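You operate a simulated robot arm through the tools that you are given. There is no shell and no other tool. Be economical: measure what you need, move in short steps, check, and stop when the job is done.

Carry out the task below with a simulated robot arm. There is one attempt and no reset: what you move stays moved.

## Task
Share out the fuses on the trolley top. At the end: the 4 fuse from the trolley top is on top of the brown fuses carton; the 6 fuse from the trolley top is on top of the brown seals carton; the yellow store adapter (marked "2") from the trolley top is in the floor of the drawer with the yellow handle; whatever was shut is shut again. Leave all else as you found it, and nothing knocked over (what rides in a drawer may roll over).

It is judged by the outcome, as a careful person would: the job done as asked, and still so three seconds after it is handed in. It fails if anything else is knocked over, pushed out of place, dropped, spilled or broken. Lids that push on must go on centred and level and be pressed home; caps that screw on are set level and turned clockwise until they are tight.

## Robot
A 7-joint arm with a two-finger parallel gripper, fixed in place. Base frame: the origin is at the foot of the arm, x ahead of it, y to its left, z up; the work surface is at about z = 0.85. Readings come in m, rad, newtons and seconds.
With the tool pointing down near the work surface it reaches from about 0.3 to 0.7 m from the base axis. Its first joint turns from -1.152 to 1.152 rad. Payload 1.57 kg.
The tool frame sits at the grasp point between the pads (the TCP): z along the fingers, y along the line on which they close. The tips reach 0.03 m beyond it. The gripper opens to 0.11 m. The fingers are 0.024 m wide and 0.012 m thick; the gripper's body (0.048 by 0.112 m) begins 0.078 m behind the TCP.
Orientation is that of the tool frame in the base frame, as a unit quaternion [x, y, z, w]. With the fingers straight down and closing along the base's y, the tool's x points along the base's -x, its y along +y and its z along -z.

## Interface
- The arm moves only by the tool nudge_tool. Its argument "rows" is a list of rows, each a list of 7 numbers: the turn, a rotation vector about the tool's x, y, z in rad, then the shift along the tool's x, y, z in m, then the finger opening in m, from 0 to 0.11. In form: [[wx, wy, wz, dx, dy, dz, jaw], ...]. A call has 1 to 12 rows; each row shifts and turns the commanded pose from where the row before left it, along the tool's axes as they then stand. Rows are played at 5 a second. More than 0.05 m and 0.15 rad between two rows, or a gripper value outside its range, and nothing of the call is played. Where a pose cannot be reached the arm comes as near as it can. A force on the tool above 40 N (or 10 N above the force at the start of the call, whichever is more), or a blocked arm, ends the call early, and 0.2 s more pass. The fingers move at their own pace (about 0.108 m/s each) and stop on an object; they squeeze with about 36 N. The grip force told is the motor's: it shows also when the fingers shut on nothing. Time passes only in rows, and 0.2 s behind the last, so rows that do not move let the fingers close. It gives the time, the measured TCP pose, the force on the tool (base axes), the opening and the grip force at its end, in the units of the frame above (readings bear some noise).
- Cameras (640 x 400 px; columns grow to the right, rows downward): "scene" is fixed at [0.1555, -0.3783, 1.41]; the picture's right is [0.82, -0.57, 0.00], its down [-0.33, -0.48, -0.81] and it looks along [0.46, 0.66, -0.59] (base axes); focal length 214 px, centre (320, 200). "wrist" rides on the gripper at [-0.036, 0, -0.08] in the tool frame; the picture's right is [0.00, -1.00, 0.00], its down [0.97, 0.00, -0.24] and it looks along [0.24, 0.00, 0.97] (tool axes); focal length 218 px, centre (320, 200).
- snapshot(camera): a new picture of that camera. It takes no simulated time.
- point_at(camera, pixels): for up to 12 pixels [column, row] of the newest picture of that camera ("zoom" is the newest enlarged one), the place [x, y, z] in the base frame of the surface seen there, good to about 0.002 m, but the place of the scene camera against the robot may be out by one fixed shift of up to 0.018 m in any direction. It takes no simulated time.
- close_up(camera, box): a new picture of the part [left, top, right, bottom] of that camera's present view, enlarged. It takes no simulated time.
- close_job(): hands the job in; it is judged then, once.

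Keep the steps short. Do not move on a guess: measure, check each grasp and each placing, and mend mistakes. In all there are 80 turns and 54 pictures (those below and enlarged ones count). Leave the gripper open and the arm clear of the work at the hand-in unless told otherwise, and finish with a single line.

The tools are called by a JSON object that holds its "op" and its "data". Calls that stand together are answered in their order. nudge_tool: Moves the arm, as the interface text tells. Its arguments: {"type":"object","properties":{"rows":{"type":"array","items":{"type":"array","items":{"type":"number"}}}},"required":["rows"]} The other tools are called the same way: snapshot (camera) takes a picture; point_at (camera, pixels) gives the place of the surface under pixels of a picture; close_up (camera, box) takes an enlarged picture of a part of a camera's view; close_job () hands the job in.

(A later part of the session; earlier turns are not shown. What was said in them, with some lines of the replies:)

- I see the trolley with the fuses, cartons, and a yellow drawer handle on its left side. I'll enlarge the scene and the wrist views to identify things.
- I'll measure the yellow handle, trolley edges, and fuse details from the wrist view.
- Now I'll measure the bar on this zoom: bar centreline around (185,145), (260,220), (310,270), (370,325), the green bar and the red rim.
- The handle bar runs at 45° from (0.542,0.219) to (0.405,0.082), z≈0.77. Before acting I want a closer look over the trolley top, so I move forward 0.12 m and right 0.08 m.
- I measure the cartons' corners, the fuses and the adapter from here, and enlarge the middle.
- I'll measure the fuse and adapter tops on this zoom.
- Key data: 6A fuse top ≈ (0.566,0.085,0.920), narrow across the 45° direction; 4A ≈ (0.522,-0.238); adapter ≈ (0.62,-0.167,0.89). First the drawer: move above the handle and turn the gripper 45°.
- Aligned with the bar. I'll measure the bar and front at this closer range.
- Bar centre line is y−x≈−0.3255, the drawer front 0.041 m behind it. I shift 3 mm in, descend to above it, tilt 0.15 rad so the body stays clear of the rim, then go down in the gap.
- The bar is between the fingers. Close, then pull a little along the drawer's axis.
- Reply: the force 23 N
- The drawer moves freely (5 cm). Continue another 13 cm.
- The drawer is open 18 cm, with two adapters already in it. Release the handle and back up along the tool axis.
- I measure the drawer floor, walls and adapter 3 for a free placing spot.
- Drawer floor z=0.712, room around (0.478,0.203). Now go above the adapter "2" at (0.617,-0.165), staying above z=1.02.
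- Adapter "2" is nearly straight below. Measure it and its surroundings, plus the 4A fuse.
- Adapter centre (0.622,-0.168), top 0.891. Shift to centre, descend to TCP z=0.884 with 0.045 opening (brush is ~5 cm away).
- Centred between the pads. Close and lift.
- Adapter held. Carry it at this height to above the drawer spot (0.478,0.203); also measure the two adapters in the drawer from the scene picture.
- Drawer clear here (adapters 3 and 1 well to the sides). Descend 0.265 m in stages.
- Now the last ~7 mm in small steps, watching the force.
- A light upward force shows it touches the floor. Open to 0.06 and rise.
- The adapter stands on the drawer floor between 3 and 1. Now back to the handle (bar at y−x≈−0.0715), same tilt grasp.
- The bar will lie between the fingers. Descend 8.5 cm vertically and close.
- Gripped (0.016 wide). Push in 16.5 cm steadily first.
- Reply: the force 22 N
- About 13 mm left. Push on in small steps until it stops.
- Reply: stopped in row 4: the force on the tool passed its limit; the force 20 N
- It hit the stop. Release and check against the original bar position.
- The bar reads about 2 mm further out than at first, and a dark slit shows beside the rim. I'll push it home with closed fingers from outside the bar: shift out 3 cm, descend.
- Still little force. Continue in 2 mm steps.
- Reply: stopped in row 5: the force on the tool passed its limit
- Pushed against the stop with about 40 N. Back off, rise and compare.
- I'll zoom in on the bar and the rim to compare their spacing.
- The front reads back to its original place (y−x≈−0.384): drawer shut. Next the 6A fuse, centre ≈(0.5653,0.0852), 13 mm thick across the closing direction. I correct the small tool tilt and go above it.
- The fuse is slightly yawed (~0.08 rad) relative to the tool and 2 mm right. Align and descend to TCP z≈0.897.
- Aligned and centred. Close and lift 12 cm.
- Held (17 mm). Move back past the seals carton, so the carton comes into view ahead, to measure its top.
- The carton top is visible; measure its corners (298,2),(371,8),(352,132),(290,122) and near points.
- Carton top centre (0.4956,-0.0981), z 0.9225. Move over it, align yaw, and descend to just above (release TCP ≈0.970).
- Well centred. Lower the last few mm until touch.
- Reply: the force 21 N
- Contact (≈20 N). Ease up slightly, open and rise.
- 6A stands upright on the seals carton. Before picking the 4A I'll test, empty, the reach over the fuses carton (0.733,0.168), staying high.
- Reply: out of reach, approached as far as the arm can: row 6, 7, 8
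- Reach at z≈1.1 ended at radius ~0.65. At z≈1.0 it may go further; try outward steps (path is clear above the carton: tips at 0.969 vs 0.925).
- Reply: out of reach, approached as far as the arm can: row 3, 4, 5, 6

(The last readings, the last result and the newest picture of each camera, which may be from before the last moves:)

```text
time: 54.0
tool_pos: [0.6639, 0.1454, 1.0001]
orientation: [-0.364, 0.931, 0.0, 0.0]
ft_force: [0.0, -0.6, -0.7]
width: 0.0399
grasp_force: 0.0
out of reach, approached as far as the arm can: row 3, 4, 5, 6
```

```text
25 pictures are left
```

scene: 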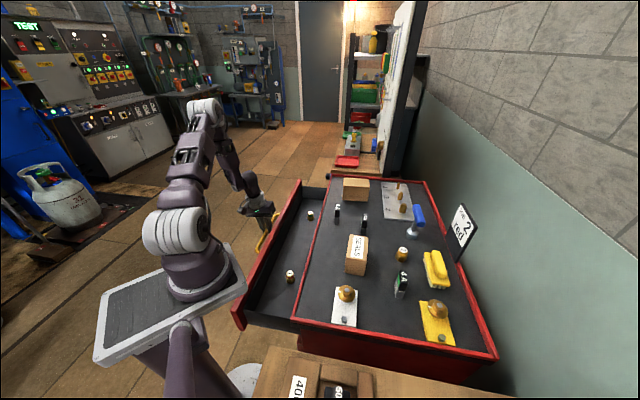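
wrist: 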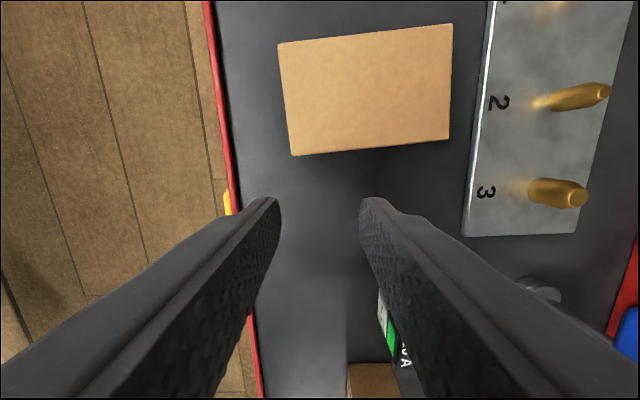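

Vertical reach ends at radius 0.68; carton is ~0.74. A pitched grasp (fingers leaning outward 0.45 rad) should reach. Measure the carton top here, and test the pitched pose: yaw to radial, pitch −0.45, go outward 7 cm.

{"op": "point_at", "data": {"camera": "wrist", "pixels": [[282, 47], [449, 28], [447, 136], [294, 151], [368, 92], [330, 120], [300, 70]]}}

{"op": "nudge_tool", "data": {"rows": [[0, 0, 0.13, 0, 0, -0.005, 0.04], [0, 0, 0.13, 0, 0, 0, 0.04], [0, 0, 0.13, 0, 0, 0, 0.04], [0, 0, 0.13, 0, 0, 0, 0.04], [0, -0.15, 0, 0, 0, 0, 0.04], [0, -0.15, 0, 0, 0, 0, 0.04], [0, -0.15, 0, 0, 0, 0, 0.04], [0, 0, 0, -0.0157, 0, 0.0076, 0.04], [0, 0, 0, -0.0157, 0, 0.0076, 0.04], [0, 0, 0, -0.0157, 0, 0.0076, 0.04], [0, 0, 0, -0.0157, 0, 0.0076, 0.04], [0, 0, 0, 0, 0, 0, 0.04]]}}

{"op": "snapshot", "data": {"camera": "wrist"}}

```text
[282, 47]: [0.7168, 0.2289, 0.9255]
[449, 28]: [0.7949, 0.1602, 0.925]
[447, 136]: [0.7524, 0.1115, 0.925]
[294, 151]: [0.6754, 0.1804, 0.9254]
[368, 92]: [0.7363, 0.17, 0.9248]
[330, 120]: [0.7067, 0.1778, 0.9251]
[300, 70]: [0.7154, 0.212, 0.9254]
```

```text
time: 56.6
tool_pos: [0.7315, 0.1617, 1.0043]
orientation: [-0.11, 0.969, 0.025, 0.222]
ft_force: [0.5, 0.2, -0.3]
width: 0.0399
grasp_force: 0.0
```

```text
24 pictures are left
```

wrist: 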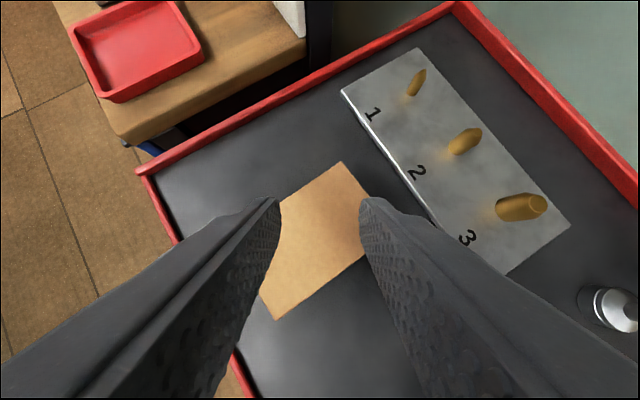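

Pitched pose reaches the carton centre easily. Carton top centre (0.735,0.170,0.925). Keep the pitch and travel to above the 4A fuse, then yaw to its direction.

{"op": "nudge_tool", "data": {"rows": [[0, 0, 0, 0.024, -0.0344, -0.0172, 0.04], [0, 0, 0, 0.024, -0.0344, -0.0172, 0.04], [0, 0, 0, 0.024, -0.0344, -0.0172, 0.04], [0, 0, 0, 0.024, -0.0344, -0.0172, 0.04], [0, 0, 0, 0.024, -0.0344, -0.0172, 0.04], [0, 0, 0, 0.024, -0.0344, -0.0172, 0.04], [0, 0, 0, 0.024, -0.0344, -0.0172, 0.04], [0, 0, 0, 0.024, -0.0344, -0.0172, 0.04], [0, 0, 0, 0.024, -0.0344, -0.0172, 0.04], [0, 0, 0, 0.024, -0.0344, -0.0172, 0.04], [0, 0, 0, 0, 0, 0, 0.04]]}}

{"op": "nudge_tool", "data": {"rows": [[-0.0604, 0, -0.1249, 0, 0, 0, 0.04], [-0.0604, 0, -0.1249, 0, 0, 0, 0.04], [-0.0604, 0, -0.1249, 0, 0, 0, 0.04], [-0.0604, 0, -0.1249, 0, 0, 0, 0.04], [0, 0, 0, 0, 0, 0, 0.04]]}}

{"op": "snapshot", "data": {"camera": "wrist"}}

```text
time: 59.0
tool_pos: [0.5244, -0.2373, 1.056]
orientation: [-0.109, 0.969, 0.025, 0.222]
ft_force: [-0.3, -0.9, -0.5]
width: 0.0401
grasp_force: 0.0
```

```text
time: 60.2
tool_pos: [0.5236, -0.2397, 1.0542]
orientation: [-0.371, 0.901, 0.085, 0.206]
ft_force: [-0.9, -0.1, -0.2]
width: 0.04
grasp_force: 0.0
```

```text
23 pictures are left
```

wrist: 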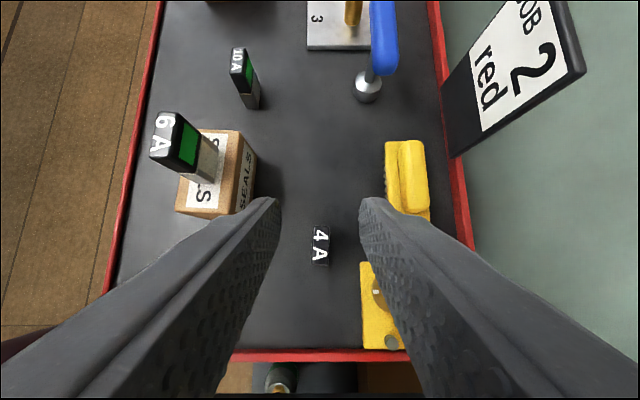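

4A is in view between the fingers; zoom for its edges and the yellow plate's distance.

{"op": "close_up", "data": {"camera": "wrist", "box": [280, 205, 400, 280]}}

{"op": "point_at", "data": {"camera": "wrist", "pixels": [[314, 230], [328, 230], [313, 260], [328, 260], [320, 245], [362, 268], [364, 280], [393, 215]]}}

```text
5.33 times, centred on (340, 242) of wrist
```

zoom: 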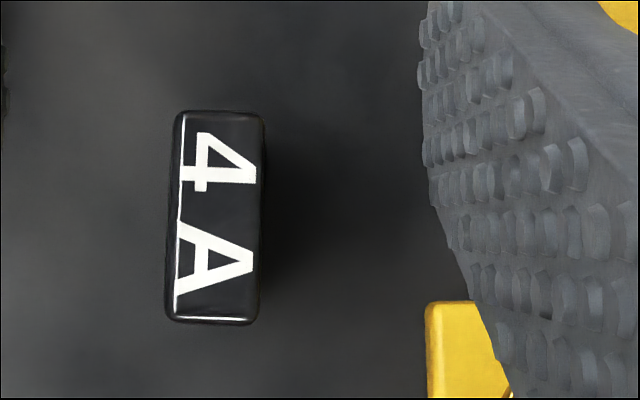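

```text
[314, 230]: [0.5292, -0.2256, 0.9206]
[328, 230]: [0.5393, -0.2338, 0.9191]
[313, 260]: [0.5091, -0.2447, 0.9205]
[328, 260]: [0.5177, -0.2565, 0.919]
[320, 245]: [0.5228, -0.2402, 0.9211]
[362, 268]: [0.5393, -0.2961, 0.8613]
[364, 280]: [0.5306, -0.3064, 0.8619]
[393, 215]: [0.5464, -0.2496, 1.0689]
```

Fuse centre (0.5235,-0.2405), aligned with the tool at 45°, plate edge 5 cm away. Descend vertically to TCP z≈0.897 in the pitched pose.

{"op": "nudge_tool", "data": {"rows": [[0, 0, 0, 0.0174, -0.0005, 0.036, 0.038], [0, 0, 0, 0.0174, 0, 0.036, 0.038], [0, 0, 0, 0.0174, 0, 0.036, 0.038], [0, 0, 0, 0.0161, 0, 0.0333, 0.038], [0, 0, 0, 0, 0, 0, 0.038]]}}

{"op": "snapshot", "data": {"camera": "wrist"}}

```text
time: 61.4
tool_pos: [0.5258, -0.2394, 0.8972]
orientation: [-0.37, 0.902, 0.085, 0.206]
ft_force: [0.8, 0.0, 0.3]
width: 0.038
grasp_force: 0.1
```

```text
21 pictures are left
```

wrist: 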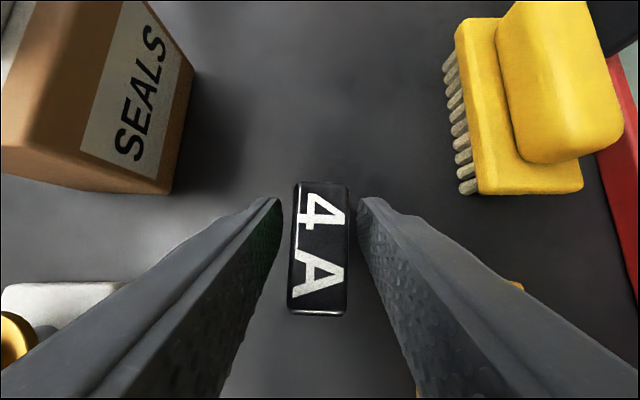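

Centred. Close and lift vertically 15 cm.

{"op": "nudge_tool", "data": {"rows": [[0, 0, 0, 0, 0, 0, 0.0], [0, 0, 0, 0, 0, 0, 0.0], [0, 0, 0, 0, 0, 0, 0.0], [0, 0, 0, -0.0087, 0, -0.018, 0.0], [0, 0, 0, -0.0174, 0, -0.036, 0.0], [0, 0, 0, -0.0174, 0, -0.036, 0.0], [0, 0, 0, -0.0174, 0, -0.036, 0.0], [0, 0, 0, -0.0087, 0, -0.018, 0.0], [0, 0, 0, 0, 0, 0, 0.0]]}}

{"op": "snapshot", "data": {"camera": "wrist"}}

```text
time: 63.4
tool_pos: [0.5255, -0.2396, 1.0554]
orientation: [-0.37, 0.902, 0.085, 0.207]
ft_force: [-0.3, 0.3, 0.2]
width: 0.0174
grasp_force: 32.4
```

```text
20 pictures are left
```

wrist: 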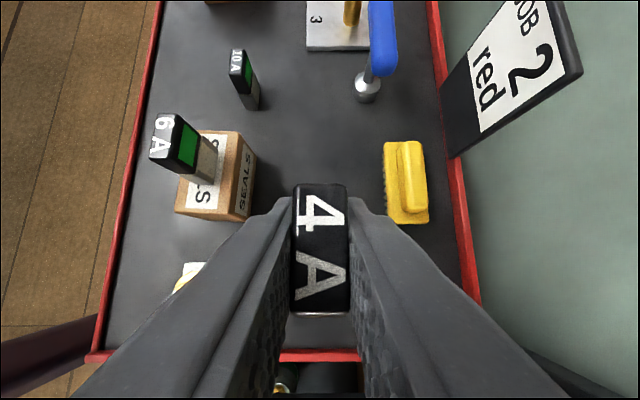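

4A held. Yaw back to radial, then carry to above the fuses carton.

{"op": "nudge_tool", "data": {"rows": [[0.0604, 0, 0.1249, 0, 0, 0, 0.0], [0.0604, 0, 0.1249, 0, 0, 0, 0.0], [0.0604, 0, 0.1249, 0, 0, 0, 0.0], [0.0604, 0, 0.1249, 0, 0, 0, 0.0], [0, 0, 0, 0, 0, 0, 0.0]]}}

{"op": "nudge_tool", "data": {"rows": [[0, 0, 0, -0.0252, 0.0352, 0.0144, 0.0], [0, 0, 0, -0.0252, 0.0352, 0.0144, 0.0], [0, 0, 0, -0.0252, 0.0352, 0.0144, 0.0], [0, 0, 0, -0.0252, 0.0352, 0.0144, 0.0], [0, 0, 0, -0.0252, 0.0352, 0.0144, 0.0], [0, 0, 0, -0.0226, 0.0352, 0.0198, 0.0], [0, 0, 0, -0.0226, 0.0352, 0.0198, 0.0], [0, 0, 0, -0.0226, 0.0352, 0.0198, 0.0], [0, 0, 0, -0.0226, 0.0352, 0.0198, 0.0], [0, 0, 0, -0.0226, 0.0352, 0.0198, 0.0], [0, 0, 0, 0, 0, 0, 0.0]]}}

{"op": "snapshot", "data": {"camera": "wrist"}}

```text
time: 64.6
tool_pos: [0.5251, -0.2402, 1.0584]
orientation: [-0.109, 0.969, 0.025, 0.222]
ft_force: [0.1, 0.1, -0.3]
width: 0.0175
grasp_force: 32.1
```

```text
time: 67.0
tool_pos: [0.7288, 0.1698, 1.0063]
orientation: [-0.109, 0.969, 0.025, 0.222]
ft_force: [-0.6, 0.2, -0.2]
width: 0.0174
grasp_force: 32.2
```

```text
19 pictures are left
```

wrist: 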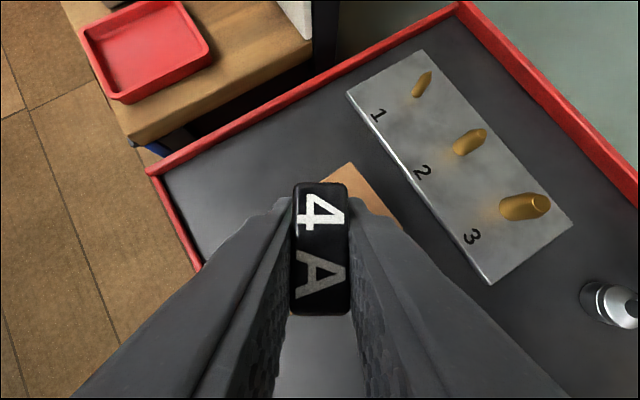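

Over the carton. Release height TCP ≈0.972. Descend 3 cm, then feel for contact.

{"op": "nudge_tool", "data": {"rows": [[0, 0, 0, 0.0065, 0, 0.0135, 0.0], [0, 0, 0, 0.0044, 0, 0.009, 0.0], [0, 0, 0, 0.0013, 0, 0.0027, 0.0], [0, 0, 0, 0, 0, 0, 0.0]]}}

```text
time: 68.0
tool_pos: [0.7287, 0.1686, 0.9805]
orientation: [-0.11, 0.969, 0.025, 0.222]
ft_force: [0.5, -0.3, -0.3]
width: 0.0174
grasp_force: 32.7
```

{"op": "nudge_tool", "data": {"rows": [[0, 0, 0, 0.0013, 0, 0.0027, 0.0], [0, 0, 0, 0.0009, 0, 0.0018, 0.0], [0, 0, 0, 0.0004, 0, 0.0009, 0.0], [0, 0, 0, 0, 0, 0, 0.0]]}}

```text
time: 69.0
tool_pos: [0.7288, 0.1676, 0.9755]
orientation: [-0.109, 0.969, 0.025, 0.222]
ft_force: [-0.5, 0.0, -1.0]
width: 0.0172
grasp_force: 32.2
```

No contact yet; go on in 1 mm steps.

{"op": "nudge_tool", "data": {"rows": [[0, 0, 0, 0.0004, 0, 0.0009, 0.0], [0, 0, 0, 0.0004, 0, 0.0009, 0.0], [0, 0, 0, 0, 0, 0, 0.0]]}}

```text
time: 69.8
tool_pos: [0.7287, 0.1684, 0.9719]
orientation: [-0.11, 0.968, 0.026, 0.222]
ft_force: [-0.9, 1.0, 1.5]
width: 0.0174
grasp_force: 32.2
```

{"op": "nudge_tool", "data": {"rows": [[0, 0, 0, 0.0003, 0, 0.0006, 0.0], [0, 0, 0, 0, 0, 0, 0.0]]}}

```text
time: 70.4
tool_pos: [0.7291, 0.169, 0.9726]
orientation: [-0.109, 0.968, 0.025, 0.223]
ft_force: [-2.2, -0.3, 9.4]
width: 0.0172
grasp_force: 32.1
```

Contact (≈9 N). Open and withdraw along the tool axis.

{"op": "nudge_tool", "data": {"rows": [[0, 0, 0, 0, 0, 0, 0.04], [0, 0, 0, 0, 0, 0, 0.04], [0, 0, 0, 0, 0, -0.02, 0.04], [0, 0, 0, 0, 0, -0.03, 0.04], [0, 0, 0, 0, 0, -0.04, 0.04], [0, 0, 0, 0, 0, -0.04, 0.04], [0, 0, 0, 0, 0, 0, 0.04]]}}

{"op": "snapshot", "data": {"camera": "wrist"}}

{"op": "snapshot", "data": {"camera": "scene"}}

```text
time: 72.0
tool_pos: [0.6749, 0.1574, 1.0895]
orientation: [-0.109, 0.969, 0.025, 0.222]
ft_force: [0.2, -1.3, -0.5]
width: 0.0401
grasp_force: 0.2
```

```text
18 pictures are left
```

wrist: 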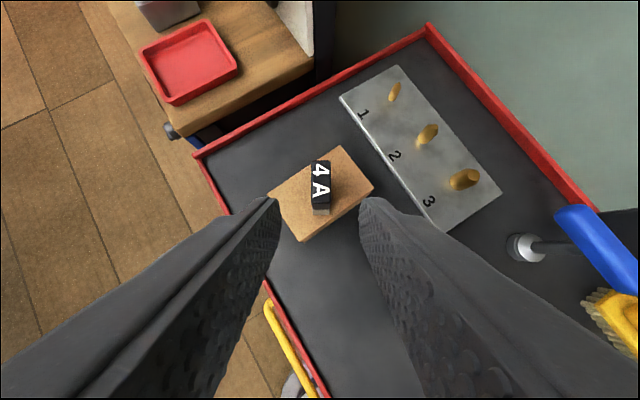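

```text
17 pictures are left
```

scene: 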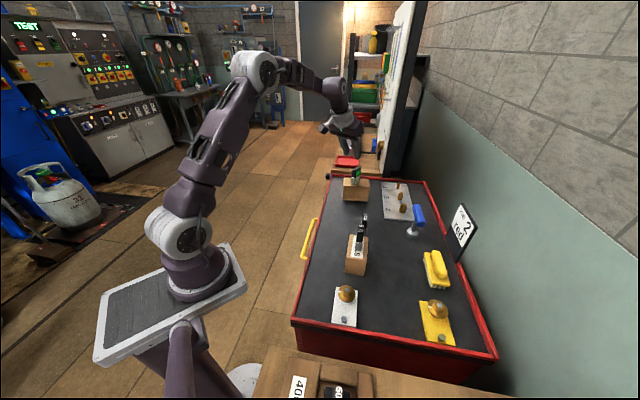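

4A stands on the fuses carton. Retract the arm inward and up, level the tool, open the jaws, and check the whole with pictures.

{"op": "nudge_tool", "data": {"rows": [[0, 0, 0, 0.029, 0, -0.0318, 0.06], [0, 0, 0, 0.029, 0, -0.0318, 0.08], [0, 0, 0, 0.029, 0, -0.0318, 0.1], [0, 0, 0, 0.029, 0, -0.0318, 0.11], [0, 0, 0, 0.029, 0, -0.0318, 0.11], [0, 0.15, 0, 0, 0, 0, 0.11], [0, 0.15, 0, 0, 0, 0, 0.11], [0, 0.15, 0, 0, 0, 0, 0.11], [0, 0, 0, 0, 0, 0, 0.11]]}}

{"op": "snapshot", "data": {"camera": "wrist"}}

{"op": "close_up", "data": {"camera": "scene", "box": [280, 160, 500, 370]}}

```text
time: 74.0
tool_pos: [0.4799, 0.1112, 1.1681]
orientation: [-0.111, 0.994, 0.0, -0.001]
ft_force: [0.1, 0.5, 0.1]
width: 0.11
grasp_force: 0.0
```

```text
16 pictures are left
```

wrist: 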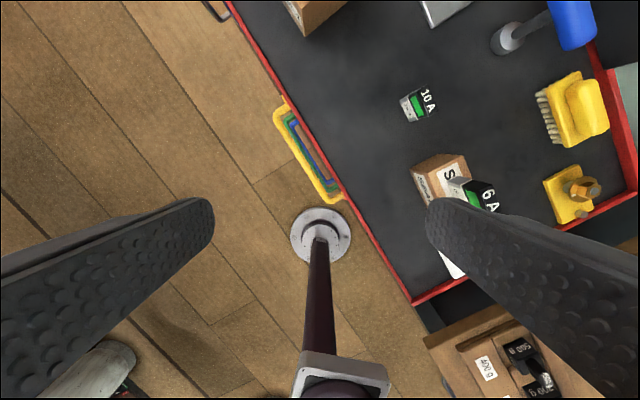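

```text
1.90 times, centred on (390, 265) of scene
```

zoom: 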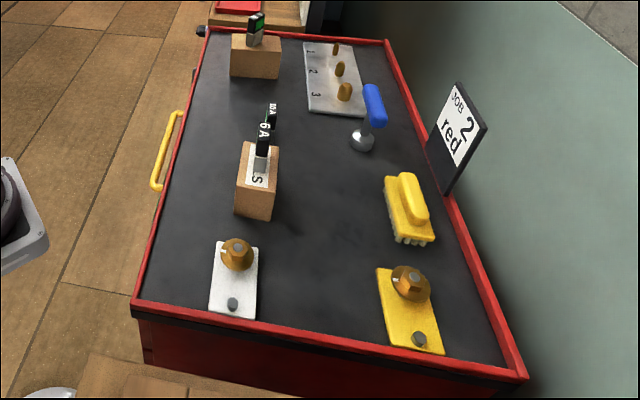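

The scene close-up matches the first one. The handle is at the same pixels, 6A stands on the seals carton, 4A on the fuses carton, and everything else is in place. Handing in.

{"op": "close_job", "data": {}}

```text
The job is handed in.
```

The 4 fuse is on the fuses carton, the 6 fuse is on the seals carton, adapter "2" is on the floor of the yellow-handled drawer, and that drawer is shut again.
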